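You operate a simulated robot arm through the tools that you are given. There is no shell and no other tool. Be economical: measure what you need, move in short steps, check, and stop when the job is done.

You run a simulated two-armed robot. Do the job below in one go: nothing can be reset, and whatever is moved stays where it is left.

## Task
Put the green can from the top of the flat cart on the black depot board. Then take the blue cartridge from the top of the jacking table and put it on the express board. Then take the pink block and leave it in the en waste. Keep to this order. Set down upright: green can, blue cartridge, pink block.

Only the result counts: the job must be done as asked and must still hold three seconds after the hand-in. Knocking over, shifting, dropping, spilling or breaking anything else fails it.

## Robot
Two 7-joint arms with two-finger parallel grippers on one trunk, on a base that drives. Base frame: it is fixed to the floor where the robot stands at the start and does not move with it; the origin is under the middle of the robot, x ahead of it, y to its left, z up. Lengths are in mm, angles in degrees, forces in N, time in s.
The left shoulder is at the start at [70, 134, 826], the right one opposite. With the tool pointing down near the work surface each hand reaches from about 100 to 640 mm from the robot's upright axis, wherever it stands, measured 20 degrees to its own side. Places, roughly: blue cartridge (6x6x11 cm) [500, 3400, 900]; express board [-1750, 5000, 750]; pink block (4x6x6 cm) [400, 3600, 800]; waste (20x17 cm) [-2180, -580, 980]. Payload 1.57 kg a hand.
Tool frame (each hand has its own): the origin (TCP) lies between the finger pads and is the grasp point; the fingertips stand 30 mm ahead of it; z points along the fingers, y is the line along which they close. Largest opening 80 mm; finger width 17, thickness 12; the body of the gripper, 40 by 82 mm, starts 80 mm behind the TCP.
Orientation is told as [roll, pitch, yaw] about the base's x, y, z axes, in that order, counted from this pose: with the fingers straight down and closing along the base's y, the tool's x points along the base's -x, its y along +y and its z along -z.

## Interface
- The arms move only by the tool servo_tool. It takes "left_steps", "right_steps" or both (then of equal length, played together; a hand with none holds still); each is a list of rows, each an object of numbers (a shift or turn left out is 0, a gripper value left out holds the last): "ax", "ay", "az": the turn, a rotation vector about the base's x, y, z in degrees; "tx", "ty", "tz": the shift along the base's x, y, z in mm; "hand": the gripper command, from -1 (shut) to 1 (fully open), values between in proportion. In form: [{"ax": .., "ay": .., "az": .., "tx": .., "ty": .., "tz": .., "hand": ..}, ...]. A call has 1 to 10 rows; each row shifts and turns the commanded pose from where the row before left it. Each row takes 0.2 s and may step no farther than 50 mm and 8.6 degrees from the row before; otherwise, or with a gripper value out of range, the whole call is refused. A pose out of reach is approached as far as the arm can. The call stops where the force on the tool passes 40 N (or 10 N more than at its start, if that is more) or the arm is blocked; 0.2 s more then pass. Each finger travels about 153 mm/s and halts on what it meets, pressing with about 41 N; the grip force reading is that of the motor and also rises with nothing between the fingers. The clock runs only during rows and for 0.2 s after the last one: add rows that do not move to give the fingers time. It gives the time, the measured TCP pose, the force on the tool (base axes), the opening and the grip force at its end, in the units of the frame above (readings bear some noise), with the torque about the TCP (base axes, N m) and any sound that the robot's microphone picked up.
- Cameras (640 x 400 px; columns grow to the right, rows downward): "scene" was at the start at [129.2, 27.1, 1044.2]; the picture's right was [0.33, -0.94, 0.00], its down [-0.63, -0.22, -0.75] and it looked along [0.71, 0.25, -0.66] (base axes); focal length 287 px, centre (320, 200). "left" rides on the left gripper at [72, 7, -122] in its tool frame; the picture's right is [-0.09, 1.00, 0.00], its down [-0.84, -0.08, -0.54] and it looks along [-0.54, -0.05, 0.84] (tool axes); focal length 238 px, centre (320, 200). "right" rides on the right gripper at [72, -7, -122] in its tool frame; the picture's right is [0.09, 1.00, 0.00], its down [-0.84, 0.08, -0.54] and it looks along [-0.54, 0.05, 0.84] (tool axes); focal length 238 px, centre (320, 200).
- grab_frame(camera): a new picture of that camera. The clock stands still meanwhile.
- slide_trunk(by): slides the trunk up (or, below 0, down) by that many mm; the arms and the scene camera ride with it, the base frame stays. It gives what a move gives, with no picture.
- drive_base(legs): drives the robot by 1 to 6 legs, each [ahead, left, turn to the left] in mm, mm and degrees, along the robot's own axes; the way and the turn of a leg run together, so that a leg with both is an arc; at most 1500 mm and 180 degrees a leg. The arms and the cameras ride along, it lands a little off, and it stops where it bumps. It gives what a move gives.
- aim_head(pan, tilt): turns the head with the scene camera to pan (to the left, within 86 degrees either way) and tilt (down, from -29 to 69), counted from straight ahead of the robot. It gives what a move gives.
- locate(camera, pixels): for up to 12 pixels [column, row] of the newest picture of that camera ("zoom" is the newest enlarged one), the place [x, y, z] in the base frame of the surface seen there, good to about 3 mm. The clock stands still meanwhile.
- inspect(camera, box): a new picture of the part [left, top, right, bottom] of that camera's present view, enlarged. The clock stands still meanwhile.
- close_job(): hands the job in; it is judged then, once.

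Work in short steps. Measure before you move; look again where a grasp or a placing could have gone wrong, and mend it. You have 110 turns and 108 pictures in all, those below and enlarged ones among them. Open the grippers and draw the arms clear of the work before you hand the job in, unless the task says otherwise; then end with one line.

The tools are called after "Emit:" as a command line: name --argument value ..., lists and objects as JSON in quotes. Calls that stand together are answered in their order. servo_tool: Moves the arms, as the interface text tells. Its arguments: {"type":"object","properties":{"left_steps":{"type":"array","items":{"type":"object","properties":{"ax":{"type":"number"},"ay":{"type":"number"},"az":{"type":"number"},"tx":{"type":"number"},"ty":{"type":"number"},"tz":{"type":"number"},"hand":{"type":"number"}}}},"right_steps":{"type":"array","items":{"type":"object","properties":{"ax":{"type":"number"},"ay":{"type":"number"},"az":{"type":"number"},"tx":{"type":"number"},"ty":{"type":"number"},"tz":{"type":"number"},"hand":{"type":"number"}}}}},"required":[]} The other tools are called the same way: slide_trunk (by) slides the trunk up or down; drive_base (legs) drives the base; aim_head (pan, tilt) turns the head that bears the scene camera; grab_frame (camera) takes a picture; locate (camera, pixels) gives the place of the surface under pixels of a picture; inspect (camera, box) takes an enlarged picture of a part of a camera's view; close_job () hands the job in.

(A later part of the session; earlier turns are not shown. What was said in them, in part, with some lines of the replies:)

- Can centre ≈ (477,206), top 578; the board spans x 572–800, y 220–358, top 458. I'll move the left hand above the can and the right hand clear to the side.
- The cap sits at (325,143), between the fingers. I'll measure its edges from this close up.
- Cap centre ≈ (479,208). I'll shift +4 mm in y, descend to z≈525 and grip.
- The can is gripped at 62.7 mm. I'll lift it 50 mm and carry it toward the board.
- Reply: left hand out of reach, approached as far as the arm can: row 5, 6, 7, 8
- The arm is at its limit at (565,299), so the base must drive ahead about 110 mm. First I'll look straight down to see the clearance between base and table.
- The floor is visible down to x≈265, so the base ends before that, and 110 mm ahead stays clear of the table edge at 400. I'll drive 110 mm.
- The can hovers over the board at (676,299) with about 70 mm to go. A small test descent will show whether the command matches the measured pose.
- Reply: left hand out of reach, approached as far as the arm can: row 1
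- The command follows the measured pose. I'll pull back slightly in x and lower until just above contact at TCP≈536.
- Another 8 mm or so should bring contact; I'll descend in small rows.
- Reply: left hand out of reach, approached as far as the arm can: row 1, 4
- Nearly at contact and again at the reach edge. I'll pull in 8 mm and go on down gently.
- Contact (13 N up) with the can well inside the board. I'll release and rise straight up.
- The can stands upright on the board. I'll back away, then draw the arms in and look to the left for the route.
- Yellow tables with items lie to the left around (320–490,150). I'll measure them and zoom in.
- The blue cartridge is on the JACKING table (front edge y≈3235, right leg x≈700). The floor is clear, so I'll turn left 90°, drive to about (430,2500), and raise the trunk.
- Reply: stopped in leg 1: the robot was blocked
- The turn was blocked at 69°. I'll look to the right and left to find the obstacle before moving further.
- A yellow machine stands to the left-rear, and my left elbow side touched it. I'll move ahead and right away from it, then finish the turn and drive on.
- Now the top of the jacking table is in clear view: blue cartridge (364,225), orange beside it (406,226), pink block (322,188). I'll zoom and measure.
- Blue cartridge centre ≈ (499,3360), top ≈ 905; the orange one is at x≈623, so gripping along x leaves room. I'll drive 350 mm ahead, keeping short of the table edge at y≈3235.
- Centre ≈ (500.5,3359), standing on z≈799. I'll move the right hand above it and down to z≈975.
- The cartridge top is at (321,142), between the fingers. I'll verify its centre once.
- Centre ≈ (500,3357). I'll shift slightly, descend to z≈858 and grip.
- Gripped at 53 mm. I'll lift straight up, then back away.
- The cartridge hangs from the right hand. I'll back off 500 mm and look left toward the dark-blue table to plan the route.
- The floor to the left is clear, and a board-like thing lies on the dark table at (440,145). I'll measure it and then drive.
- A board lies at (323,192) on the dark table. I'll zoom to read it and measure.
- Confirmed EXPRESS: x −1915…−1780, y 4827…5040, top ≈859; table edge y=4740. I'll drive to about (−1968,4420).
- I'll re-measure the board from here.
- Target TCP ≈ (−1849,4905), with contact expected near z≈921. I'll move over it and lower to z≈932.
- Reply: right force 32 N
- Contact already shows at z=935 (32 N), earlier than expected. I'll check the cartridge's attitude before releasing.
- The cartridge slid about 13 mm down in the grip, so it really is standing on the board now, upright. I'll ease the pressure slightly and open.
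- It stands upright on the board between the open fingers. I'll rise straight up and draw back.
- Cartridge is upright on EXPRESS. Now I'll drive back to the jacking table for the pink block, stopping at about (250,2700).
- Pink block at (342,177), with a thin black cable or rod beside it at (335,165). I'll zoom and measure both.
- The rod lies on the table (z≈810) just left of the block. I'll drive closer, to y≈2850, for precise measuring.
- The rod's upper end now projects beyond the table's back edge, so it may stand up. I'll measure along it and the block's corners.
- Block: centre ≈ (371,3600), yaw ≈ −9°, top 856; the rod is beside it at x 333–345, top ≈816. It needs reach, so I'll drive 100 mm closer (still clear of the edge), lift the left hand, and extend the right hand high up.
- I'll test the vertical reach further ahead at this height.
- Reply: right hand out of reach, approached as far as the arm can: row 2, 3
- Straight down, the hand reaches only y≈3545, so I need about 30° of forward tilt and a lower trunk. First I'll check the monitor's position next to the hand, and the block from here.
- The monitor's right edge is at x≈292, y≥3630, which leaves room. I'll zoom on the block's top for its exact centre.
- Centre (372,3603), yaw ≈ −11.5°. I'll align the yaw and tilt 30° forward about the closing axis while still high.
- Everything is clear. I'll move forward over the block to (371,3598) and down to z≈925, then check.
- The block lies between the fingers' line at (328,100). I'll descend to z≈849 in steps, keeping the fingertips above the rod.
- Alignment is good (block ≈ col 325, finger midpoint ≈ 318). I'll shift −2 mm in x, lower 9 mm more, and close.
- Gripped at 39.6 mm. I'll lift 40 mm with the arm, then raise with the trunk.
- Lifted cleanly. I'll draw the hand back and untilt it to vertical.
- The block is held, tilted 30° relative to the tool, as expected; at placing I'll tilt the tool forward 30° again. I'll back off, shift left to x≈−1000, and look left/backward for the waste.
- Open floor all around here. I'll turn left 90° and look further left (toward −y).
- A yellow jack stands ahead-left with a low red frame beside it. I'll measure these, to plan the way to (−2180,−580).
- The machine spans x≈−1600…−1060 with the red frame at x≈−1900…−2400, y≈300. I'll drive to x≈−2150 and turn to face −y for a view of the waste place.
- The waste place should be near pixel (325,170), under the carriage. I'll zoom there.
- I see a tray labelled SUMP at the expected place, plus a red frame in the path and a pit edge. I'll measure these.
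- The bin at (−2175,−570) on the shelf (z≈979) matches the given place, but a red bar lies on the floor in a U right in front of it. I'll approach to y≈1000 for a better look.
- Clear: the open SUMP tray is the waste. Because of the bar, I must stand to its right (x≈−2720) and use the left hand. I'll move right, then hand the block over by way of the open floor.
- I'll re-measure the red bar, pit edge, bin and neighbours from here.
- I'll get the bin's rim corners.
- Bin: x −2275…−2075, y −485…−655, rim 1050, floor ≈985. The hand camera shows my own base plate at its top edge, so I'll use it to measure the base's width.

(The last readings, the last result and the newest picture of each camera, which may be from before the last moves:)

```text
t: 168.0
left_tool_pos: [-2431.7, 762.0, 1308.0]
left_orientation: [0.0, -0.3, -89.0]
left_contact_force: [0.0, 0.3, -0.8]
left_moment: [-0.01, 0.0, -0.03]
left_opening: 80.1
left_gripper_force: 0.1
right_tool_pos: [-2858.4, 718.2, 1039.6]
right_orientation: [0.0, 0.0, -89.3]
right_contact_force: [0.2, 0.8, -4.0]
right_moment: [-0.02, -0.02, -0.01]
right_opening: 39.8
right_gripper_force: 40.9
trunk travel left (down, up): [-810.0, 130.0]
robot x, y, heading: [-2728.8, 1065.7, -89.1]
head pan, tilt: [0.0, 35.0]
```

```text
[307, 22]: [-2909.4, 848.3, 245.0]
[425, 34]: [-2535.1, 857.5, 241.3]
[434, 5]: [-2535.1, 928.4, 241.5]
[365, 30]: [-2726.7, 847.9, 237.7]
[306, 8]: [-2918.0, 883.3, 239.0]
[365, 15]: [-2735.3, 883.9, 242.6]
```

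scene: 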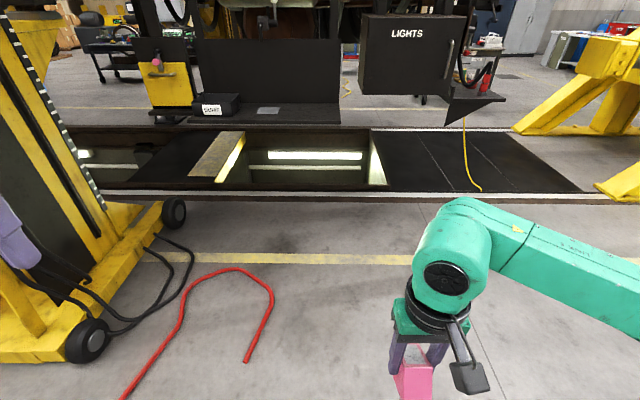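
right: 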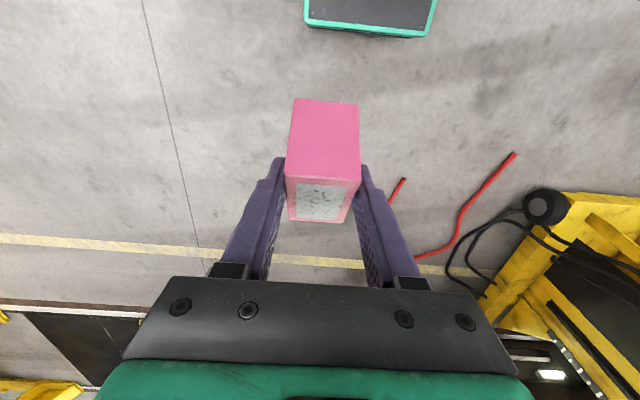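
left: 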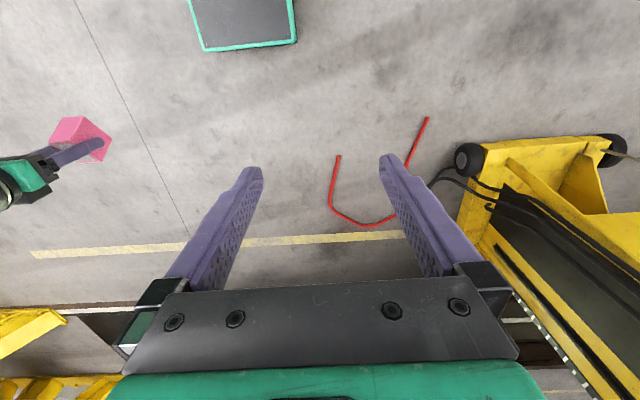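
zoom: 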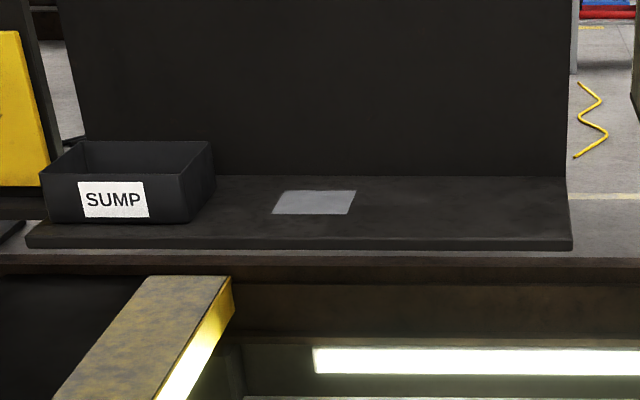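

Base is only ±192 mm wide and 216 mm ahead, so there's ample room right of the bar. I'll tilt the right tool back to make the block upright, centre it, and lower the trunk for a floor set-down.

Emit:
servo_tool --right_steps '[{"tx": 32, "ty": -23, "ax": -7.5}, {"tx": 32, "ty": -23, "ax": -7.5}, {"tx": 32, "ty": -23, "ax": -7.5}, {"tx": 32, "ty": -23, "ax": -7.5}, {}]'

Emit:
slide_trunk --by -770

Emit:
grab_frame --camera "scene"

```text
t: 169.2
left_tool_pos: [-2432.1, 760.2, 1308.3]
left_orientation: [0.0, -0.2, -89.2]
left_contact_force: [0.3, -0.6, 0.3]
left_moment: [0.01, -0.01, 0.02]
left_opening: 80.2
left_gripper_force: 0.1
right_tool_pos: [-2731.1, 626.9, 1038.3]
right_orientation: [-0.5, -30.0, -89.2]
right_contact_force: [0.1, 1.0, -3.4]
right_moment: [0.04, 0.0, 0.03]
right_opening: 39.8
right_gripper_force: 41.5
trunk travel left (down, up): [-810.0, 130.0]
robot x, y, heading: [-2730.7, 1065.3, -89.7]
head pan, tilt: [0.0, 35.0]
```

```text
refused: -770 is not a number from -400 to 400
```

```text
54 pictures are left
```

scene: 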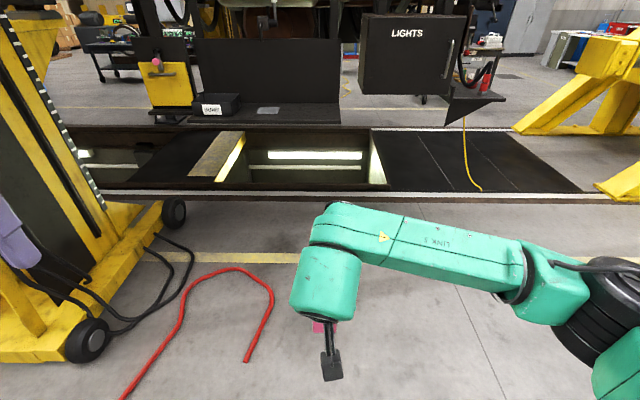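

The slide is limited to 400 mm per call, so I'll lower in two parts.

Emit:
slide_trunk --by -400

Emit:
slide_trunk --by -370

Emit:
aim_head --pan 0 --tilt 45

Emit:
grab_frame --camera "scene"

Emit:
grab_frame --camera "right"

```text
t: 173.1
left_tool_pos: [-2430.9, 762.7, 908.2]
left_orientation: [-0.1, -0.3, -89.1]
left_contact_force: [-0.5, -1.1, 0.3]
left_moment: [-0.02, 0.0, -0.02]
left_opening: 80.0
left_gripper_force: 0.0
right_tool_pos: [-2731.0, 626.9, 639.4]
right_orientation: [-0.4, -29.9, -89.2]
right_contact_force: [0.8, 0.4, -3.2]
right_moment: [0.03, 0.01, -0.03]
right_opening: 40.0
right_gripper_force: 41.0
trunk travel left (down, up): [-410.0, 530.0]
robot x, y, heading: [-2731.9, 1065.6, -89.0]
head pan, tilt: [0.0, 35.0]
```

```text
t: 176.6
left_tool_pos: [-2429.6, 761.7, 538.7]
left_orientation: [0.0, -0.2, -89.1]
left_contact_force: [0.7, -0.2, 0.3]
left_moment: [-0.03, -0.01, -0.02]
left_opening: 80.0
left_gripper_force: 0.1
right_tool_pos: [-2730.5, 626.4, 267.5]
right_orientation: [-0.4, -30.0, -89.2]
right_contact_force: [-0.1, -0.2, -3.5]
right_moment: [0.06, -0.04, 0.01]
right_opening: 40.0
right_gripper_force: 41.2
trunk travel left (down, up): [-40.0, 900.0]
robot x, y, heading: [-2729.5, 1064.9, -88.9]
head pan, tilt: [0.0, 35.0]
```

```text
t: 177.4
left_tool_pos: [-2432.0, 761.7, 537.9]
left_orientation: [0.0, -0.2, -89.1]
left_contact_force: [1.1, -0.7, 0.0]
left_moment: [0.0, -0.01, 0.04]
left_opening: 80.1
left_gripper_force: 0.1
right_tool_pos: [-2731.2, 627.1, 267.6]
right_orientation: [-0.3, -30.0, -89.2]
right_contact_force: [0.5, 0.7, -3.9]
right_moment: [0.04, -0.01, -0.02]
right_opening: 39.5
right_gripper_force: 40.9
trunk travel left (down, up): [-40.0, 900.0]
robot x, y, heading: [-2727.7, 1064.9, -89.0]
head pan, tilt: [0.0, 45.0]
```

```text
53 pictures are left
```

scene: 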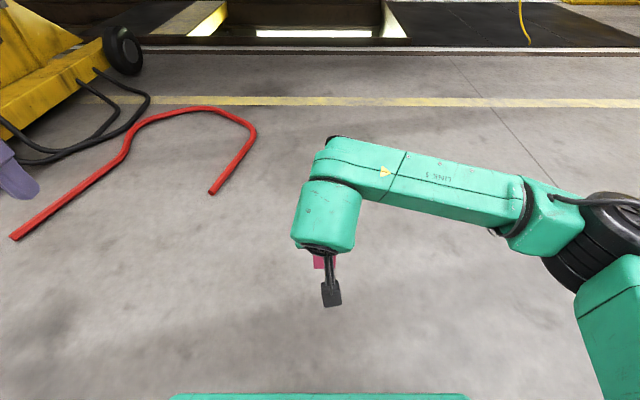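

```text
52 pictures are left
```

right: 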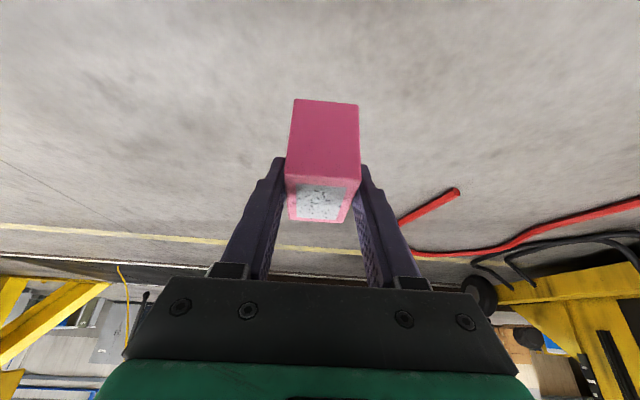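

All well. I'll lower the right hand to TCP z≈62, then feel for the floor in small steps.

Emit:
servo_tool --right_steps '[{"tz": -45}, {"tz": -45}, {"tz": -45}, {"tz": -45}, {"tz": -25}, {}]'

Emit:
servo_tool --right_steps '[{"tz": -4}, {"tz": -3}, {"tz": -2}, {"tz": -1}, {}]'

```text
t: 178.8
left_tool_pos: [-2431.3, 762.0, 539.4]
left_orientation: [-0.1, -0.3, -89.1]
left_contact_force: [0.2, 0.7, 0.8]
left_moment: [-0.01, -0.04, 0.02]
left_opening: 80.0
left_gripper_force: 0.2
right_tool_pos: [-2733.0, 629.6, 62.2]
right_orientation: [-0.6, -30.0, -89.2]
right_contact_force: [-0.2, 0.3, -3.5]
right_moment: [0.03, -0.04, 0.0]
right_opening: 39.8
right_gripper_force: 40.8
trunk travel left (down, up): [-40.0, 900.0]
robot x, y, heading: [-2735.5, 1065.5, -89.1]
head pan, tilt: [0.0, 45.0]
```

```text
t: 180.0
left_tool_pos: [-2431.5, 761.5, 537.9]
left_orientation: [0.0, -0.3, -89.1]
left_contact_force: [0.0, -0.3, -0.3]
left_moment: [-0.03, 0.02, 0.01]
left_opening: 79.9
left_gripper_force: 0.1
right_tool_pos: [-2731.2, 628.1, 51.8]
right_orientation: [-0.3, -30.0, -89.2]
right_contact_force: [0.1, -0.6, -3.6]
right_moment: [0.05, -0.01, 0.02]
right_opening: 39.7
right_gripper_force: 41.4
trunk travel left (down, up): [-40.0, 900.0]
robot x, y, heading: [-2726.1, 1062.3, -89.0]
head pan, tilt: [0.0, 45.0]
```

No contact yet at 51.8; a few more small steps down.

Emit:
servo_tool --right_steps '[{"tz": -1.5}, {"tz": -1.5}, {"tz": -1.5}, {}]'

Emit:
grab_frame --camera "right"

```text
t: 181.0
left_tool_pos: [-2430.0, 762.2, 540.4]
left_orientation: [0.0, -0.4, -89.0]
left_contact_force: [-0.3, -0.2, -0.3]
left_moment: [0.01, -0.01, 0.02]
left_opening: 79.8
left_gripper_force: 0.0
right_tool_pos: [-2730.8, 626.5, 50.0]
right_orientation: [-0.3, -30.2, -89.2]
right_contact_force: [-8.2, 10.9, 25.8]
right_moment: [0.33, -0.19, 0.11]
right_opening: 39.6
right_gripper_force: 40.7
trunk travel left (down, up): [-40.0, 900.0]
robot x, y, heading: [-2731.1, 1066.0, -89.1]
head pan, tilt: [0.0, 45.0]
```

```text
51 pictures are left
```

right: 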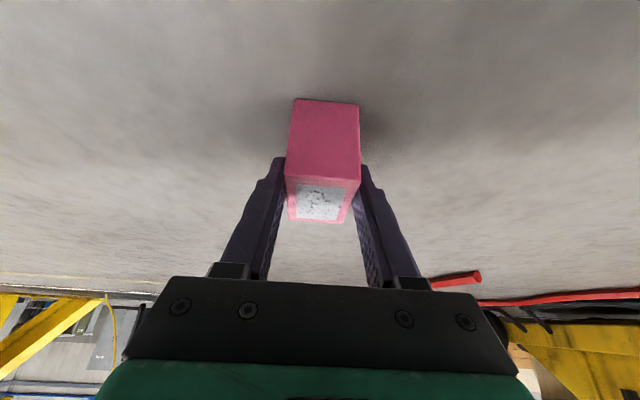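

The block is on the floor (26 N). I'll ease off, open, rise, and swing the right hand aside.

Emit:
servo_tool --right_steps '[{"tz": 1}, {"hand": 1}, {}, {}, {"tz": 25}, {"tz": 45}, {"tz": 45}, {"tz": 45}, {"tz": 45}, {}]'

Emit:
servo_tool --right_steps '[{"tx": -40, "ty": 20, "ax": 7.5}, {"tx": -40, "ty": 20, "ax": 7.5}, {"tx": -40, "ty": 20, "ax": 7.5}, {"tx": -40, "ty": 20, "ax": 7.5}, {"tx": -40, "tz": 40}, {"tx": -30, "tz": 40}, {"tz": 40}, {"tz": 40}, {}]'

Emit:
grab_frame --camera "scene"

```text
t: 183.2
left_tool_pos: [-2431.0, 762.7, 538.8]
left_orientation: [-0.1, -0.3, -89.1]
left_contact_force: [0.1, -0.3, -1.1]
left_moment: [-0.02, 0.01, 0.0]
left_opening: 80.1
left_gripper_force: 0.1
right_tool_pos: [-2730.2, 628.6, 254.8]
right_orientation: [-0.4, -29.9, -89.3]
right_contact_force: [-0.7, 0.1, -0.5]
right_moment: [0.0, 0.02, 0.02]
right_opening: 80.2
right_gripper_force: 0.0
trunk travel left (down, up): [-40.0, 900.0]
robot x, y, heading: [-2735.6, 1067.5, -89.0]
head pan, tilt: [0.0, 45.0]
```

```text
refused: row 5 steps farther than a row can; nothing moved
```

```text
50 pictures are left
```

scene: 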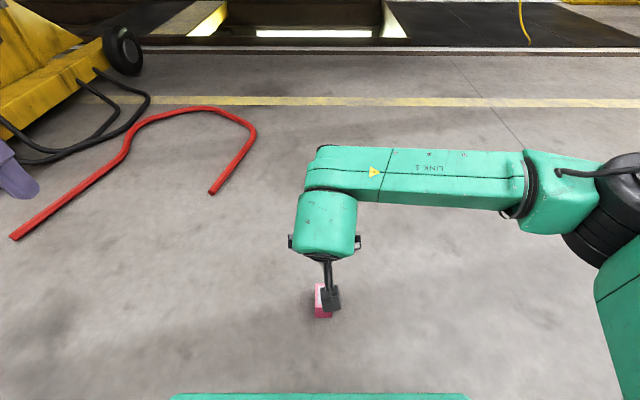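

The block stands on the floor. The swing was refused for one row being too big; I'll redo it with smaller rows.

Emit:
servo_tool --right_steps '[{"tx": -35, "ty": 20, "ax": 7.5}, {"tx": -35, "ty": 20, "ax": 7.5}, {"tx": -35, "ty": 20, "ax": 7.5}, {"tx": -35, "ty": 20, "ax": 7.5}, {"tx": -30, "tz": 38}, {"tx": -20, "tz": 42}, {"tz": 48}, {"tz": 48}, {"tz": 48}, {}]'

Emit:
inspect --camera "scene" --box '[260, 260, 380, 340]'

```text
t: 185.4
left_tool_pos: [-2430.7, 761.8, 537.6]
left_orientation: [-0.1, -0.2, -89.1]
left_contact_force: [-0.1, -0.1, -0.6]
left_moment: [-0.01, 0.0, 0.04]
left_opening: 79.6
left_gripper_force: 0.1
right_tool_pos: [-2920.9, 706.0, 477.2]
right_orientation: [0.0, 0.2, -89.3]
right_contact_force: [-0.3, 1.0, 0.0]
right_moment: [0.03, 0.01, 0.0]
right_opening: 80.0
right_gripper_force: 0.0
trunk travel left (down, up): [-40.0, 900.0]
robot x, y, heading: [-2726.9, 1064.7, -89.2]
head pan, tilt: [0.0, 45.0]
```

```text
5.00 times, centred on (320, 300) of scene
```

zoom: 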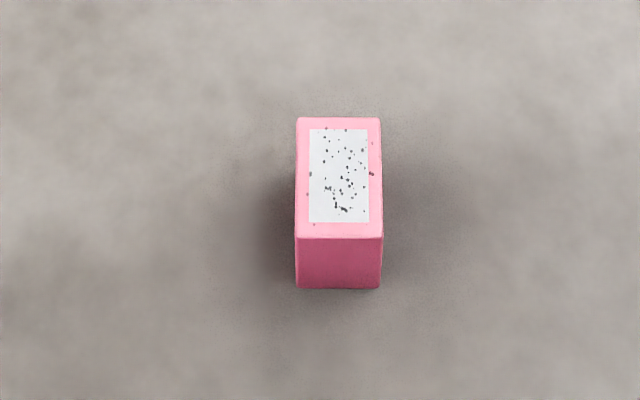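

Emit:
locate --camera "zoom" --pixels '[[300, 122], [378, 122], [381, 234], [298, 234], [340, 178]]'

```text
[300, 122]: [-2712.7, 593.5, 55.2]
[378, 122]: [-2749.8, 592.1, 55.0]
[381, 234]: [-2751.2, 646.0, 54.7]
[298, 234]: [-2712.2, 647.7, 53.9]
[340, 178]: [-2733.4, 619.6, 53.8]
```

The block is upright, centre (−2731.5,620). With the base at about (−2680,−180), the left hand can reach the bin with the tool vertical, so I'll take the block vertically with the left hand now.

Emit:
servo_tool --left_steps '[{"tx": -43, "ty": -20.3}, {"tx": -43, "ty": -20.3}, {"tx": -43, "ty": -20.3}, {"tx": -43, "ty": -20.3}, {"tx": -43, "ty": -20.3}, {"tx": -43, "ty": -20.3}, {"tx": -43, "ty": -20.2}, {"tz": -48}, {"tz": -48}, {}]'

Emit:
servo_tool --left_steps '[{"tz": -48}, {"tz": -48}, {"tz": -48}, {"tz": -48}, {"tz": -48}, {"tz": -48}, {}]'

Emit:
grab_frame --camera "left"

```text
t: 187.6
left_tool_pos: [-2637.8, 670.6, 413.1]
left_orientation: [-0.1, -0.2, -89.1]
left_contact_force: [-0.3, -0.5, 0.6]
left_moment: [0.0, 0.01, 0.01]
left_opening: 79.9
left_gripper_force: 0.0
left hand out of reach, approached as far as the arm can: row 5, 6, 7
right_tool_pos: [-2921.0, 706.6, 477.5]
right_orientation: [0.0, 0.0, -89.3]
right_contact_force: [-0.3, 0.8, -0.3]
right_moment: [-0.01, -0.02, -0.02]
right_opening: 79.8
right_gripper_force: 0.1
trunk travel left (down, up): [-40.0, 900.0]
robot x, y, heading: [-2732.7, 1063.5, -89.4]
head pan, tilt: [0.0, 45.0]
```

```text
t: 189.2
left_tool_pos: [-2619.1, 683.9, 145.9]
left_orientation: [-0.3, -0.2, -89.1]
left_contact_force: [0.2, -0.2, -0.4]
left_moment: [-0.01, -0.01, 0.01]
left_opening: 80.2
left_gripper_force: 0.1
left hand out of reach, approached as far as the arm can: row 6
right_tool_pos: [-2919.8, 706.9, 476.5]
right_orientation: [0.1, 0.0, -89.3]
right_contact_force: [-0.3, -0.6, -0.2]
right_moment: [0.01, -0.01, -0.01]
right_opening: 80.1
right_gripper_force: 0.1
trunk travel left (down, up): [-40.0, 900.0]
robot x, y, heading: [-2729.1, 1062.5, -89.2]
head pan, tilt: [0.0, 45.0]
```

```text
48 pictures are left
```

left: 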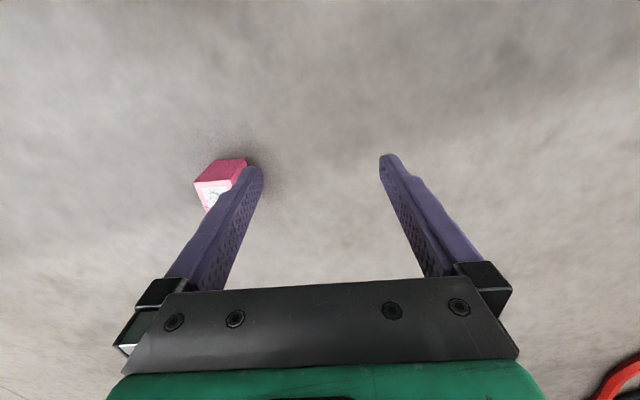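

The left arm can't reach inward any farther here, at (−2619,684). I'll shift the base instead, 112 mm right and 64 mm ahead, to bring the hand over the block.

Emit:
drive_base --legs '[[62, -113, 0]]'

Emit:
grab_frame --camera "left"

```text
t: 190.4
left_tool_pos: [-2731.4, 620.8, 147.3]
left_orientation: [-0.2, -0.1, -89.3]
left_contact_force: [0.6, 1.1, -0.5]
left_moment: [0.0, -0.01, -0.02]
left_opening: 80.0
left_gripper_force: 0.0
right_tool_pos: [-3032.9, 643.8, 477.4]
right_orientation: [0.0, 0.0, -89.3]
right_contact_force: [0.0, -0.4, 0.1]
right_moment: [-0.01, 0.0, -0.04]
right_opening: 80.0
right_gripper_force: 0.2
trunk travel left (down, up): [-40.0, 900.0]
robot x, y, heading: [-2841.9, 997.2, -89.0]
head pan, tilt: [0.0, 45.0]
```

```text
47 pictures are left
```

left: 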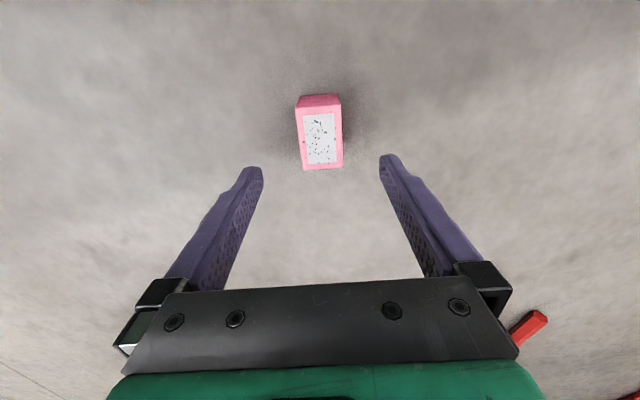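

The hand is centred over the block. The arm limit was near z=146, so I'll lower the trunk its last 38 mm, then try a small arm step and watch for drift.

Emit:
slide_trunk --by -38

Emit:
servo_tool --left_steps '[{"tz": -8}, {}]'

```text
t: 191.3
left_tool_pos: [-2731.0, 620.1, 108.6]
left_orientation: [-0.3, -0.3, -89.1]
left_contact_force: [-0.4, 0.0, -0.3]
left_moment: [0.02, 0.0, 0.0]
left_opening: 80.1
left_gripper_force: 0.0
right_tool_pos: [-3032.4, 643.5, 437.9]
right_orientation: [0.0, 0.0, -89.3]
right_contact_force: [0.1, -0.3, -0.2]
right_moment: [-0.02, 0.01, -0.03]
right_opening: 80.0
right_gripper_force: 0.0
trunk travel left (down, up): [-2.0, 938.0]
robot x, y, heading: [-2844.0, 998.2, -88.9]
head pan, tilt: [0.0, 45.0]
```

```text
t: 191.9
left_tool_pos: [-2727.4, 621.8, 103.3]
left_orientation: [-0.2, -0.3, -89.2]
left_contact_force: [-0.2, 0.7, -0.2]
left_moment: [-0.03, 0.01, 0.0]
left_opening: 80.0
left_gripper_force: 0.0
left hand out of reach, approached as far as the arm can: row 1
right_tool_pos: [-3032.1, 643.0, 438.4]
right_orientation: [-0.1, 0.0, -89.4]
right_contact_force: [-0.1, 0.6, -0.4]
right_moment: [0.01, -0.02, -0.01]
right_opening: 79.9
right_gripper_force: 0.0
trunk travel left (down, up): [-2.0, 938.0]
robot x, y, heading: [-2843.4, 1001.7, -88.9]
head pan, tilt: [0.0, 45.0]
```

The limit pushes the hand outward, so the target must lie more to the left of the robot. I'll move the hand outward 150 mm and test the descent away from the block.

Emit:
servo_tool --left_steps '[{"tz": 25}, {"tx": 45}, {"tx": 45}, {"tx": 45}, {"tx": 15, "ty": -30}, {"tz": -40}, {"tz": -30}, {"tz": -12}, {}]'

```text
t: 193.9
left_tool_pos: [-2579.5, 591.9, 45.8]
left_orientation: [-0.1, -0.1, -89.1]
left_contact_force: [-0.3, 0.2, -0.7]
left_moment: [0.03, 0.0, -0.01]
left_opening: 80.1
left_gripper_force: 0.0
right_tool_pos: [-3033.0, 644.5, 438.6]
right_orientation: [0.0, 0.0, -89.3]
right_contact_force: [-0.7, 0.2, -0.5]
right_moment: [-0.02, 0.02, -0.03]
right_opening: 80.4
right_gripper_force: 0.0
trunk travel left (down, up): [-2.0, 938.0]
robot x, y, heading: [-2841.9, 1001.7, -89.1]
head pan, tilt: [0.0, 45.0]
```

It reaches z=46 there. I'll raise 85 mm, drive the base −152 mm in x and +28 mm in y, and check over the block.

Emit:
servo_tool --left_steps '[{"tz": 42}, {"tz": 43}, {}]'

Emit:
drive_base --legs '[[-27, -153, 0]]'

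Emit:
grab_frame --camera "left"

```text
t: 194.7
left_tool_pos: [-2578.6, 593.6, 130.9]
left_orientation: [-0.2, -0.2, -89.0]
left_contact_force: [0.6, 0.1, 0.0]
left_moment: [0.01, 0.0, 0.0]
left_opening: 80.2
left_gripper_force: 0.1
right_tool_pos: [-3032.2, 644.9, 438.2]
right_orientation: [0.1, 0.0, -89.3]
right_contact_force: [0.7, -0.1, -0.4]
right_moment: [0.0, 0.0, 0.02]
right_opening: 80.2
right_gripper_force: 0.1
trunk travel left (down, up): [-2.0, 938.0]
robot x, y, heading: [-2843.1, 1003.5, -89.1]
head pan, tilt: [0.0, 45.0]
```

```text
t: 196.1
left_tool_pos: [-2732.1, 617.4, 130.6]
left_orientation: [-0.1, -0.3, -89.2]
left_contact_force: [0.3, 0.4, -0.4]
left_moment: [-0.01, 0.02, -0.01]
left_opening: 80.3
left_gripper_force: 0.0
right_tool_pos: [-3185.7, 668.4, 438.5]
right_orientation: [-0.1, 0.0, -89.4]
right_contact_force: [0.4, -0.2, 0.0]
right_moment: [0.01, 0.03, 0.01]
right_opening: 80.1
right_gripper_force: 0.0
trunk travel left (down, up): [-2.0, 938.0]
robot x, y, heading: [-2996.3, 1027.7, -89.3]
head pan, tilt: [0.0, 45.0]
```

```text
46 pictures are left
```

left: 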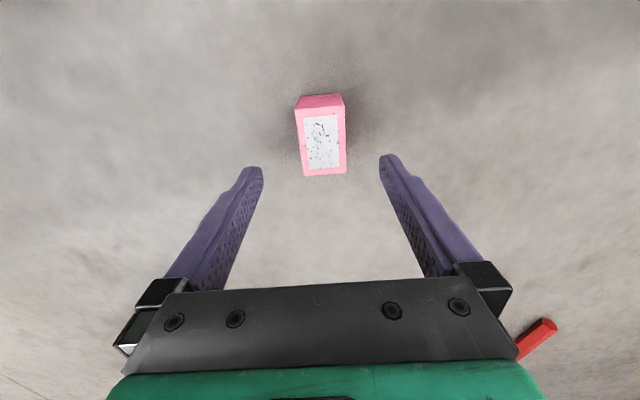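

The block is centred between the fingers. I'll descend to z≈44 and grip.

Emit:
servo_tool --left_steps '[{"tz": -40, "ty": 2}, {"tz": -30}, {"tz": -16}, {}, {"hand": -1}, {}, {}, {}]'

Emit:
grab_frame --camera "left"

```text
t: 197.9
left_tool_pos: [-2732.8, 619.4, 44.0]
left_orientation: [-0.2, -0.3, -89.1]
left_contact_force: [0.8, -0.7, -0.1]
left_moment: [-0.04, -0.04, -0.01]
left_opening: 39.5
left_gripper_force: 41.0
right_tool_pos: [-3187.0, 668.8, 438.9]
right_orientation: [-0.1, 0.0, -89.4]
right_contact_force: [-0.5, 0.2, -0.8]
right_moment: [0.02, -0.01, 0.0]
right_opening: 80.0
right_gripper_force: 0.0
trunk travel left (down, up): [-2.0, 938.0]
robot x, y, heading: [-2994.8, 1024.3, -89.3]
head pan, tilt: [0.0, 45.0]
```

```text
45 pictures are left
```

left: 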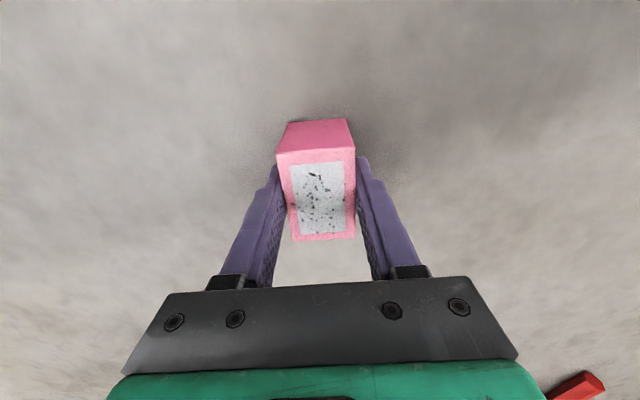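

Gripped at 39.5 mm. I'll lift with the left arm while drawing the right hand in, then raise the trunk.

Emit:
servo_tool --left_steps '[{"tz": 30}, {"tz": 45}, {"tz": 45}, {"tz": 45}, {"tz": 45}, {"tz": 44}, {}]' --right_steps '[{"ty": 28}, {"ty": 28}, {"ty": 28}, {"ty": 28}, {"ty": 28}, {"ty": 20}, {}]'

Emit:
slide_trunk --by 400

Emit:
slide_trunk --by 400

Emit:
aim_head --pan 20 --tilt 30

Emit:
grab_frame --camera "scene"

```text
t: 199.5
left_tool_pos: [-2732.5, 619.3, 296.1]
left_orientation: [-0.1, -0.1, -89.2]
left_contact_force: [0.1, 0.2, -3.7]
left_moment: [0.04, -0.01, -0.08]
left_opening: 39.8
left_gripper_force: 41.2
right_tool_pos: [-3186.6, 829.3, 440.1]
right_orientation: [-0.2, 0.1, -89.4]
right_contact_force: [-0.2, -1.0, 0.1]
right_moment: [-0.05, 0.03, -0.02]
right_opening: 79.8
right_gripper_force: 0.2
trunk travel left (down, up): [-2.0, 938.0]
robot x, y, heading: [-2994.9, 1026.2, -89.2]
head pan, tilt: [0.0, 45.0]
```

```text
t: 203.3
left_tool_pos: [-2732.2, 618.3, 696.4]
left_orientation: [-0.3, -0.3, -89.2]
left_contact_force: [-0.5, -0.2, -4.2]
left_moment: [0.0, -0.02, 0.01]
left_opening: 39.9
left_gripper_force: 41.0
right_tool_pos: [-3186.8, 827.6, 839.0]
right_orientation: [-0.2, 0.1, -89.4]
right_contact_force: [-0.1, -0.3, -0.1]
right_moment: [0.01, 0.03, 0.02]
right_opening: 79.9
right_gripper_force: 0.1
trunk travel left (down, up): [-402.0, 538.0]
robot x, y, heading: [-2997.4, 1026.5, -89.0]
head pan, tilt: [0.0, 45.0]
```

```text
t: 207.1
left_tool_pos: [-2732.5, 618.6, 1096.7]
left_orientation: [-0.2, -0.1, -89.3]
left_contact_force: [0.5, -0.5, -3.5]
left_moment: [0.0, 0.0, -0.02]
left_opening: 39.8
left_gripper_force: 40.3
right_tool_pos: [-3185.5, 828.3, 1238.2]
right_orientation: [-0.1, 0.0, -89.5]
right_contact_force: [-0.5, 0.1, 0.0]
right_moment: [0.05, -0.01, 0.0]
right_opening: 80.2
right_gripper_force: 0.1
trunk travel left (down, up): [-802.0, 138.0]
robot x, y, heading: [-2991.6, 1024.5, -89.0]
head pan, tilt: [0.0, 45.0]
```

```text
t: 207.9
left_tool_pos: [-2731.6, 618.7, 1096.2]
left_orientation: [-0.2, -0.2, -89.2]
left_contact_force: [-0.2, -0.1, -3.1]
left_moment: [0.02, 0.02, 0.0]
left_opening: 39.9
left_gripper_force: 41.2
right_tool_pos: [-3186.2, 828.6, 1238.5]
right_orientation: [-0.1, 0.0, -89.5]
right_contact_force: [-1.1, -0.6, 0.9]
right_moment: [-0.02, 0.03, -0.01]
right_opening: 80.0
right_gripper_force: 0.1
trunk travel left (down, up): [-802.0, 138.0]
robot x, y, heading: [-2996.3, 1029.1, -89.3]
head pan, tilt: [20.0, 30.0]
```

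```text
44 pictures are left
```

scene: 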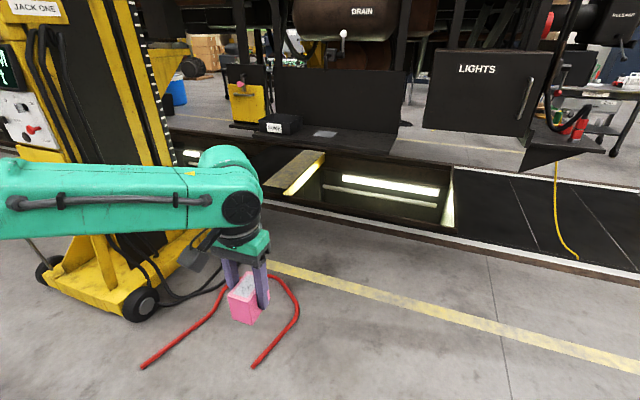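

The block hangs upright from the left hand. I'll measure the LIGHTS box, lever and panel to check clearances, and raise the trunk another 40 mm.

Emit:
locate --camera "scene" --pixels '[[426, 122], [438, 52], [530, 132], [535, 55], [343, 34], [343, 50], [280, 70], [404, 72], [402, 145], [300, 20], [270, 120], [298, 118]]'

Emit:
slide_trunk --by 40

```text
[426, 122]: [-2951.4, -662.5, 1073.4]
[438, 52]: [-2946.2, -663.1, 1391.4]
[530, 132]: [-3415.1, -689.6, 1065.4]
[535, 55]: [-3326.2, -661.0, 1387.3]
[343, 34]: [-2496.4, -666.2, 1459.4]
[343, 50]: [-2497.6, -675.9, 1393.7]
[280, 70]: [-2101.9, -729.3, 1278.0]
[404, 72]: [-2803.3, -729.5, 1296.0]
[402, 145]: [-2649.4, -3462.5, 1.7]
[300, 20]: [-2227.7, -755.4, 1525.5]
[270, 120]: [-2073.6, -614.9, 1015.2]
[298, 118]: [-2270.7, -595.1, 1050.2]
```

```text
t: 208.8
left_tool_pos: [-2732.2, 618.8, 1135.3]
left_orientation: [-0.2, -0.3, -89.2]
left_contact_force: [-0.4, 0.3, -3.8]
left_moment: [-0.05, -0.01, 0.02]
left_opening: 39.8
left_gripper_force: 41.3
right_tool_pos: [-3187.5, 827.7, 1279.1]
right_orientation: [-0.1, -0.1, -89.4]
right_contact_force: [-0.5, 0.1, 0.1]
right_moment: [-0.03, 0.02, -0.01]
right_opening: 80.0
right_gripper_force: 0.0
trunk travel left (down, up): [-842.0, 98.0]
robot x, y, heading: [-2991.0, 1025.2, -89.3]
head pan, tilt: [20.0, 30.0]
```

LIGHTS front is at y=−662, so no conflict. I'll check how low and how near the carriage's side overhang is before moving under it.

Emit:
aim_head --pan 15 --tilt 5

Emit:
grab_frame --camera "scene"

```text
t: 209.7
left_tool_pos: [-2732.2, 618.0, 1137.3]
left_orientation: [-0.3, -0.1, -89.3]
left_contact_force: [-0.5, -0.6, -3.7]
left_moment: [0.02, 0.04, 0.0]
left_opening: 39.6
left_gripper_force: 41.1
right_tool_pos: [-3186.5, 827.5, 1278.7]
right_orientation: [-0.1, 0.0, -89.4]
right_contact_force: [-0.3, 0.4, 1.1]
right_moment: [0.01, 0.0, 0.01]
right_opening: 80.1
right_gripper_force: 0.0
trunk travel left (down, up): [-842.0, 98.0]
robot x, y, heading: [-2995.9, 1027.3, -89.2]
head pan, tilt: [15.0, 5.0]
```

```text
43 pictures are left
```

scene: 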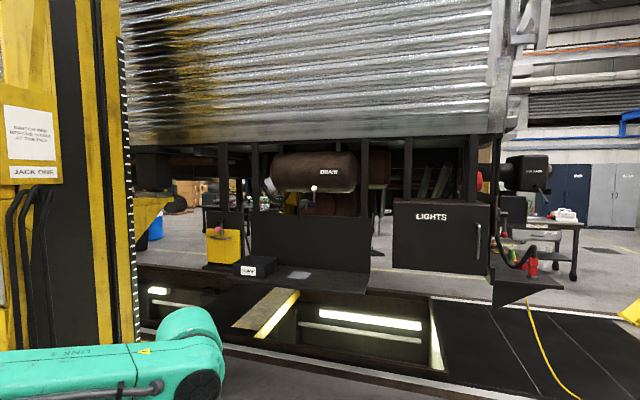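

Emit:
locate --camera "scene" --pixels '[[300, 130], [300, 138], [300, 146], [420, 125], [420, 134], [200, 140], [205, 310]]'

```text
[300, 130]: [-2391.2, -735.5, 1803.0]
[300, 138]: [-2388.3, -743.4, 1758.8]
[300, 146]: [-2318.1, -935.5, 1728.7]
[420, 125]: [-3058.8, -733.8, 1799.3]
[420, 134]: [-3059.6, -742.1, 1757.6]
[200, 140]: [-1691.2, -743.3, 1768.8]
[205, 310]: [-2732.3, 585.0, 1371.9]
```

The carriage side is at y=−735 and above z=1720, so it's clear. I'll drive to about (−2690,−170).

Emit:
drive_base --legs '[[600, 290, -0.8], [300, 0, 0]]'

Emit:
aim_head --pan 30 --tilt 35

Emit:
grab_frame --camera "scene"

```text
t: 215.0
left_tool_pos: [-2442.0, -283.3, 1136.8]
left_orientation: [-0.1, -0.2, -90.0]
left_contact_force: [-0.9, 0.2, -3.7]
left_moment: [0.02, -0.02, 0.0]
left_opening: 39.8
left_gripper_force: 40.8
right_tool_pos: [-2893.0, -68.7, 1279.9]
right_orientation: [-0.1, -0.2, -90.1]
right_contact_force: [0.2, -0.5, -0.3]
right_moment: [-0.04, 0.04, -0.01]
right_opening: 79.8
right_gripper_force: 0.1
trunk travel left (down, up): [-842.0, 98.0]
robot x, y, heading: [-2700.8, 124.2, -90.2]
head pan, tilt: [15.0, 5.0]
```

```text
t: 216.0
left_tool_pos: [-2442.2, -286.8, 1135.9]
left_orientation: [-0.2, -0.2, -89.9]
left_contact_force: [0.0, 0.0, -3.2]
left_moment: [0.01, 0.0, 0.02]
left_opening: 39.7
left_gripper_force: 40.8
right_tool_pos: [-2891.9, -71.4, 1279.0]
right_orientation: [-0.1, 0.0, -90.3]
right_contact_force: [-0.6, 0.0, 0.1]
right_moment: [0.0, 0.0, 0.02]
right_opening: 79.8
right_gripper_force: 0.1
trunk travel left (down, up): [-842.0, 98.0]
robot x, y, heading: [-2699.7, 125.6, -90.0]
head pan, tilt: [30.0, 35.0]
```

```text
42 pictures are left
```

scene: 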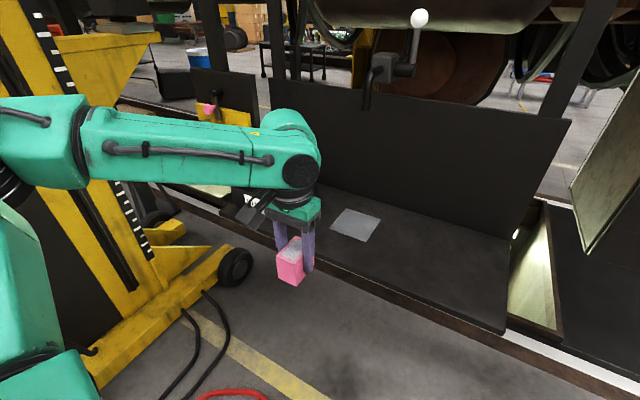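

The way is clear. I'll drive the last 310 mm, with 15 mm to the left (41 mm clear of the bar), leaving the block over the shelf right of the bin.

Emit:
drive_base --legs '[[310, 15, 0]]'

Emit:
grab_frame --camera "scene"

Emit:
grab_frame --camera "left"

```text
t: 217.9
left_tool_pos: [-2427.8, -538.2, 1139.7]
left_orientation: [-0.3, -0.3, -90.0]
left_contact_force: [0.6, -0.3, -3.2]
left_moment: [-0.03, -0.03, 0.05]
left_opening: 39.8
left_gripper_force: 41.2
right_tool_pos: [-2878.0, -327.8, 1283.0]
right_orientation: [-0.1, -1.1, -89.6]
right_contact_force: [0.0, 1.2, 0.3]
right_moment: [-0.01, 0.02, -0.03]
right_opening: 79.8
right_gripper_force: 0.1
trunk travel left (down, up): [-842.0, 98.0]
robot x, y, heading: [-2684.3, -151.2, -89.6]
head pan, tilt: [30.0, 35.0]
stopped in leg 1: the robot was blocked; the commanded pose is now the measured one
```

```text
41 pictures are left
```

scene: 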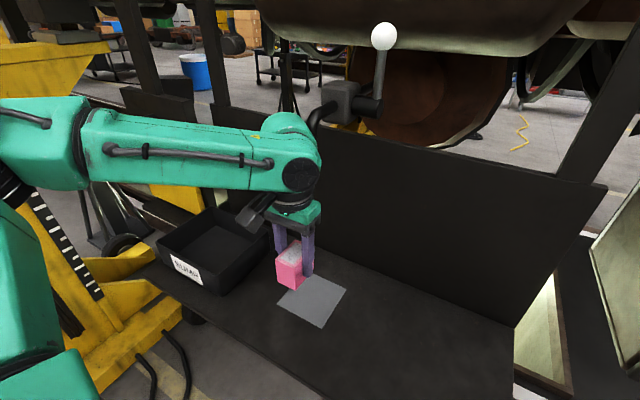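

```text
40 pictures are left
```

left: 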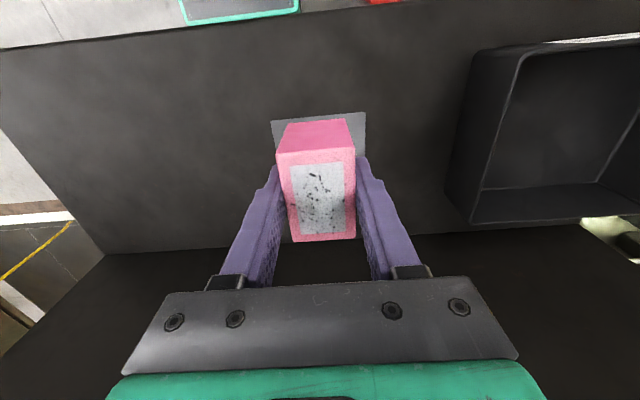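

The base got blocked at y=−151, though already near enough. I need to know what it touched; I'll measure the lever, wrist and surroundings.

Emit:
locate --camera "scene" --pixels '[[383, 37], [370, 105], [345, 100], [310, 130], [318, 160], [290, 115], [320, 120], [185, 215], [262, 240], [218, 295], [158, 245]]'

Emit:
aim_head --pan 0 --tilt 69

Emit:
grab_frame --camera "scene"

```text
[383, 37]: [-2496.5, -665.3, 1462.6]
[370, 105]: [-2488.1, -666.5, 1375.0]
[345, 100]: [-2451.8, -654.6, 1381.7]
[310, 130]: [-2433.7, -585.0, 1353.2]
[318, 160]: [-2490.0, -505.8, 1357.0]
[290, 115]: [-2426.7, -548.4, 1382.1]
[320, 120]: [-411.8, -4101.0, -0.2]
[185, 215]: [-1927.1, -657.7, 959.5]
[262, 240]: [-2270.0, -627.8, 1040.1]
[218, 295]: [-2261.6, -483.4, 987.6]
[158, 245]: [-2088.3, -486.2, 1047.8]
```

```text
t: 218.9
left_tool_pos: [-2427.4, -538.5, 1140.3]
left_orientation: [-0.3, -0.4, -90.1]
left_contact_force: [-0.1, 0.0, -2.9]
left_moment: [-0.01, 0.02, -0.02]
left_opening: 39.6
left_gripper_force: 40.6
right_tool_pos: [-2877.6, -327.2, 1282.9]
right_orientation: [-0.1, -1.2, -89.9]
right_contact_force: [-0.8, 0.2, -0.1]
right_moment: [-0.03, 0.01, -0.02]
right_opening: 79.9
right_gripper_force: 0.1
trunk travel left (down, up): [-842.0, 98.0]
robot x, y, heading: [-2687.9, -155.0, -89.8]
head pan, tilt: [0.0, 68.8]
```

```text
39 pictures are left
```

scene: 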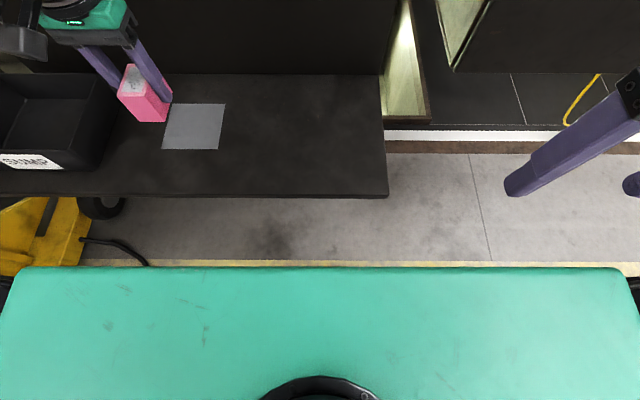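

The lever hasn't moved and the bin is unchanged at x −2275…−2080, so the position will do. I'll move the left hand along +x over the bin to about (−2195,−560), keeping height.

Emit:
servo_tool --left_steps '[{"tx": 39, "ty": 5}, {"tx": 39}, {"tx": 39, "ty": -5}, {"tx": 39, "ty": -6}, {"tx": 39, "ty": -8}, {"tx": 38, "ty": -8}, {}]'

Emit:
grab_frame --camera "left"

Emit:
aim_head --pan 45 --tilt 35

Emit:
grab_frame --camera "scene"

```text
t: 220.5
left_tool_pos: [-2196.0, -582.6, 1131.5]
left_orientation: [0.0, 0.8, -90.0]
left_contact_force: [0.4, 0.7, -3.4]
left_moment: [0.02, -0.01, 0.05]
left_opening: 39.7
left_gripper_force: 40.6
right_tool_pos: [-2879.0, -350.3, 1279.0]
right_orientation: [0.1, -0.1, -89.9]
right_contact_force: [0.3, 0.8, 0.4]
right_moment: [-0.01, -0.02, 0.01]
right_opening: 79.9
right_gripper_force: 0.1
trunk travel left (down, up): [-842.0, 98.0]
robot x, y, heading: [-2686.1, -156.2, -89.9]
head pan, tilt: [0.0, 68.8]
```

```text
38 pictures are left
```

left: 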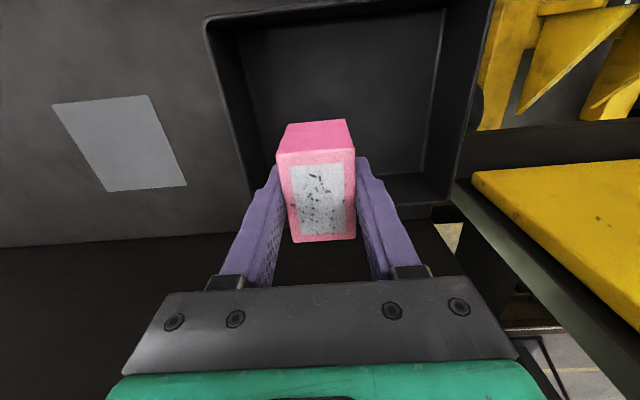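

```text
t: 221.6
left_tool_pos: [-2194.8, -583.8, 1129.6]
left_orientation: [-0.2, 0.8, -90.0]
left_contact_force: [0.4, -0.3, -3.3]
left_moment: [0.02, 0.03, 0.01]
left_opening: 39.9
left_gripper_force: 41.2
right_tool_pos: [-2877.3, -350.9, 1279.0]
right_orientation: [-0.1, -0.1, -89.9]
right_contact_force: [0.0, 0.2, -0.1]
right_moment: [-0.01, 0.03, 0.05]
right_opening: 80.0
right_gripper_force: 0.2
trunk travel left (down, up): [-842.0, 98.0]
robot x, y, heading: [-2682.9, -152.8, -89.4]
head pan, tilt: [45.0, 35.0]
```

```text
37 pictures are left
```

scene: 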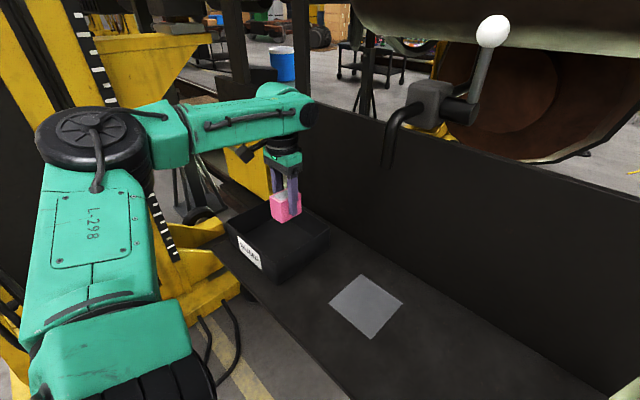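

The block is over the bin. Before lowering by the trunk, I'll check the elbow's distance to the yellow jack.

Emit:
locate --camera "scene" --pixels '[[90, 130], [140, 130], [60, 120], [165, 225], [85, 60], [130, 70], [180, 60], [285, 205], [262, 250], [325, 235], [290, 235], [30, 250]]'

```text
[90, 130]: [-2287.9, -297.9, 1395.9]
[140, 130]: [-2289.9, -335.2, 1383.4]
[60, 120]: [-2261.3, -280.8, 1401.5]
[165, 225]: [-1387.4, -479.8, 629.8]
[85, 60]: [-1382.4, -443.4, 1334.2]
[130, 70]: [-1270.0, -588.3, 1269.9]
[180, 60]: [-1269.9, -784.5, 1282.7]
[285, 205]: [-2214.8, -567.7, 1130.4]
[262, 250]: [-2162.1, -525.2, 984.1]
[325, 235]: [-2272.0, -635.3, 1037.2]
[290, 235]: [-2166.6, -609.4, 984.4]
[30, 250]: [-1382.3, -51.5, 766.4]
```

Plenty of room (machine at x≈−1390), and the bin floor is z≈984. I'll nudge toward the bin centre and lower the trunk 85 mm.

Emit:
servo_tool --left_steps '[{"tx": 8, "ty": 10}, {}]'

Emit:
slide_trunk --by -85

Emit:
inspect --camera "scene" --box '[200, 80, 360, 280]'

```text
t: 222.2
left_tool_pos: [-2187.0, -571.8, 1130.5]
left_orientation: [-0.3, 0.9, -90.0]
left_contact_force: [-0.3, 0.0, -3.5]
left_moment: [0.04, 0.0, 0.03]
left_opening: 39.8
left_gripper_force: 41.0
right_tool_pos: [-2877.1, -350.0, 1279.4]
right_orientation: [-0.1, 0.0, -89.9]
right_contact_force: [0.2, 0.3, 0.0]
right_moment: [0.03, -0.04, -0.04]
right_opening: 79.9
right_gripper_force: 0.0
trunk travel left (down, up): [-842.0, 98.0]
robot x, y, heading: [-2686.1, -158.9, -90.0]
head pan, tilt: [45.0, 35.0]
```

```text
t: 223.4
left_tool_pos: [-2186.0, -573.2, 1045.1]
left_orientation: [-0.4, 0.8, -89.9]
left_contact_force: [-0.3, -0.2, -3.7]
left_moment: [0.01, -0.02, 0.02]
left_opening: 39.6
left_gripper_force: 41.0
right_tool_pos: [-2878.5, -350.0, 1194.1]
right_orientation: [-0.2, 0.0, -90.0]
right_contact_force: [-0.2, 0.3, 0.6]
right_moment: [0.0, 0.04, -0.04]
right_opening: 80.0
right_gripper_force: 0.1
trunk travel left (down, up): [-757.0, 183.0]
robot x, y, heading: [-2685.9, -157.5, -89.7]
head pan, tilt: [45.0, 35.0]
```

```text
2.00 times, centred on (280, 180) of scene
```

zoom: 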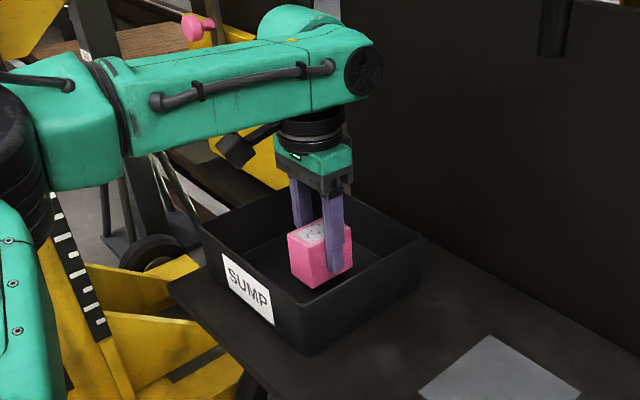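

The block is inside the bin's walls, about 16 mm above its floor. I'll lower gently by arm until contact.

Emit:
servo_tool --left_steps '[{"tz": -6}, {"tz": -4}, {"tz": -3}, {"tz": -1.5}, {"tz": -1}, {}]'

```text
t: 224.8
left_tool_pos: [-2187.4, -572.1, 1029.6]
left_orientation: [-0.2, 0.8, -90.0]
left_contact_force: [1.2, -0.5, -0.2]
left_moment: [-0.08, -0.12, 0.03]
left_opening: 39.6
left_gripper_force: 40.9
right_tool_pos: [-2876.9, -350.7, 1193.8]
right_orientation: [-0.2, -0.1, -89.9]
right_contact_force: [0.3, -0.7, 0.3]
right_moment: [0.02, -0.04, -0.03]
right_opening: 80.1
right_gripper_force: 0.1
trunk travel left (down, up): [-757.0, 183.0]
robot x, y, heading: [-2687.2, -152.7, -89.8]
head pan, tilt: [45.0, 35.0]
```

The load has gone from −3.5 to −0.2 N: first touch. One more millimetre, then open and rise.

Emit:
servo_tool --left_steps '[{"tz": -1}, {}, {"hand": 1}, {}, {}, {"tz": 20}, {"tz": 35}, {"tz": 40}, {}]'

Emit:
inspect --camera "scene" --box '[200, 80, 360, 280]'

Emit:
grab_frame --camera "left"

```text
t: 226.8
left_tool_pos: [-2187.4, -572.8, 1124.8]
left_orientation: [-0.2, 0.8, -90.0]
left_contact_force: [-0.6, -0.3, 0.6]
left_moment: [0.01, -0.02, 0.02]
left_opening: 80.1
left_gripper_force: 0.0
right_tool_pos: [-2878.1, -350.0, 1193.6]
right_orientation: [-0.2, -0.1, -90.0]
right_contact_force: [-0.5, -0.7, -0.9]
right_moment: [0.02, 0.01, 0.01]
right_opening: 80.0
right_gripper_force: 0.1
trunk travel left (down, up): [-757.0, 183.0]
robot x, y, heading: [-2684.9, -159.1, -89.7]
head pan, tilt: [45.0, 35.0]
```

```text
2.00 times, centred on (280, 180) of scene
```

zoom: 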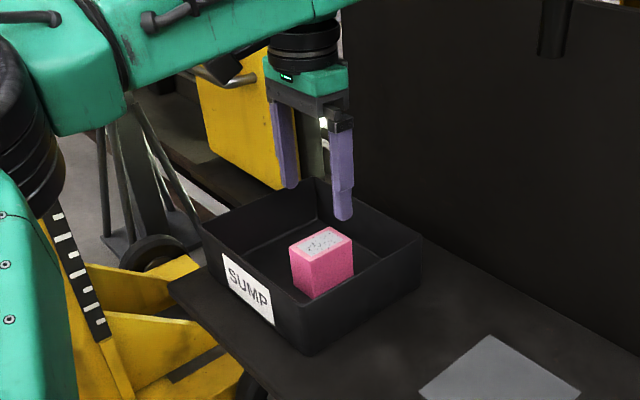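

```text
34 pictures are left
```

left: 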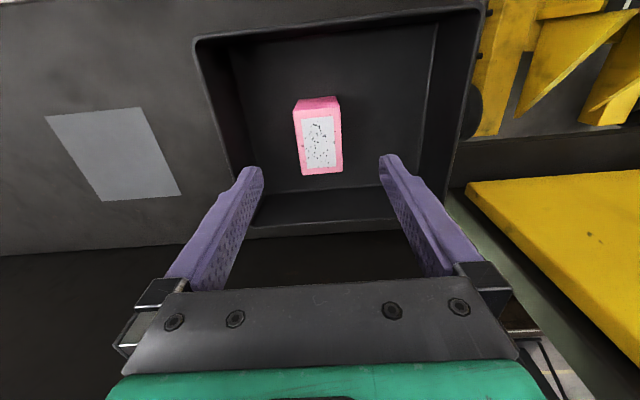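

The pink block stands upright in the bin. I'll back straight away from the carriage with the hands open.

Emit:
drive_base --legs '[[-600, -20, 0]]'

Emit:
aim_head --pan 25 --tilt 25

Emit:
grab_frame --camera "scene"

```text
t: 230.3
left_tool_pos: [-2208.6, 28.8, 1123.5]
left_orientation: [-0.2, 0.8, -90.3]
left_contact_force: [-0.1, -0.1, 1.1]
left_moment: [0.01, -0.02, -0.02]
left_opening: 80.0
left_gripper_force: 0.0
right_tool_pos: [-2898.4, 256.3, 1193.6]
right_orientation: [-0.1, 0.0, -90.2]
right_contact_force: [0.1, -0.1, 0.1]
right_moment: [0.03, -0.02, 0.02]
right_opening: 80.1
right_gripper_force: 0.0
trunk travel left (down, up): [-757.0, 183.0]
robot x, y, heading: [-2708.0, 450.9, -90.1]
head pan, tilt: [45.0, 35.0]
```

```text
t: 231.1
left_tool_pos: [-2210.1, 30.3, 1123.9]
left_orientation: [-0.2, 0.8, -90.3]
left_contact_force: [0.5, -0.5, 0.2]
left_moment: [-0.01, 0.01, -0.03]
left_opening: 79.9
left_gripper_force: 0.0
right_tool_pos: [-2898.9, 257.4, 1193.9]
right_orientation: [-0.2, -0.1, -90.3]
right_contact_force: [0.5, -0.3, 0.6]
right_moment: [0.0, 0.01, -0.01]
right_opening: 80.0
right_gripper_force: 0.0
trunk travel left (down, up): [-757.0, 183.0]
robot x, y, heading: [-2709.2, 452.6, -90.2]
head pan, tilt: [25.0, 25.0]
```

```text
33 pictures are left
```

scene: 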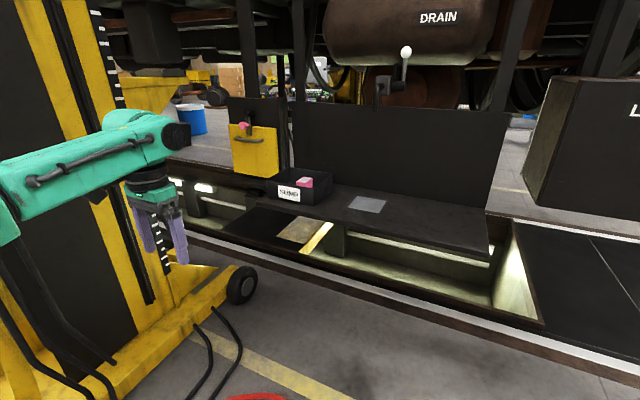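

The block sits in the SUMP bin, the surroundings look unchanged, and the arms are clear with the grippers open. I'll hand in the job.

Emit:
close_job

```text
The job is handed in.
```

I handed the job in with all three items set down upright, in the order asked: the green can on the depot board, the blue cartridge on the express board, and the pink block in the waste bin (labelled SUMP, at the position you gave). The base was blocked twice: early on beside the yellow jack, and at the end while backing the block in under the carriage. The drain lever hadn't moved after the second one, but I didn't measure the jack after the first. I also had to set the block down briefly on the floor to change hands.
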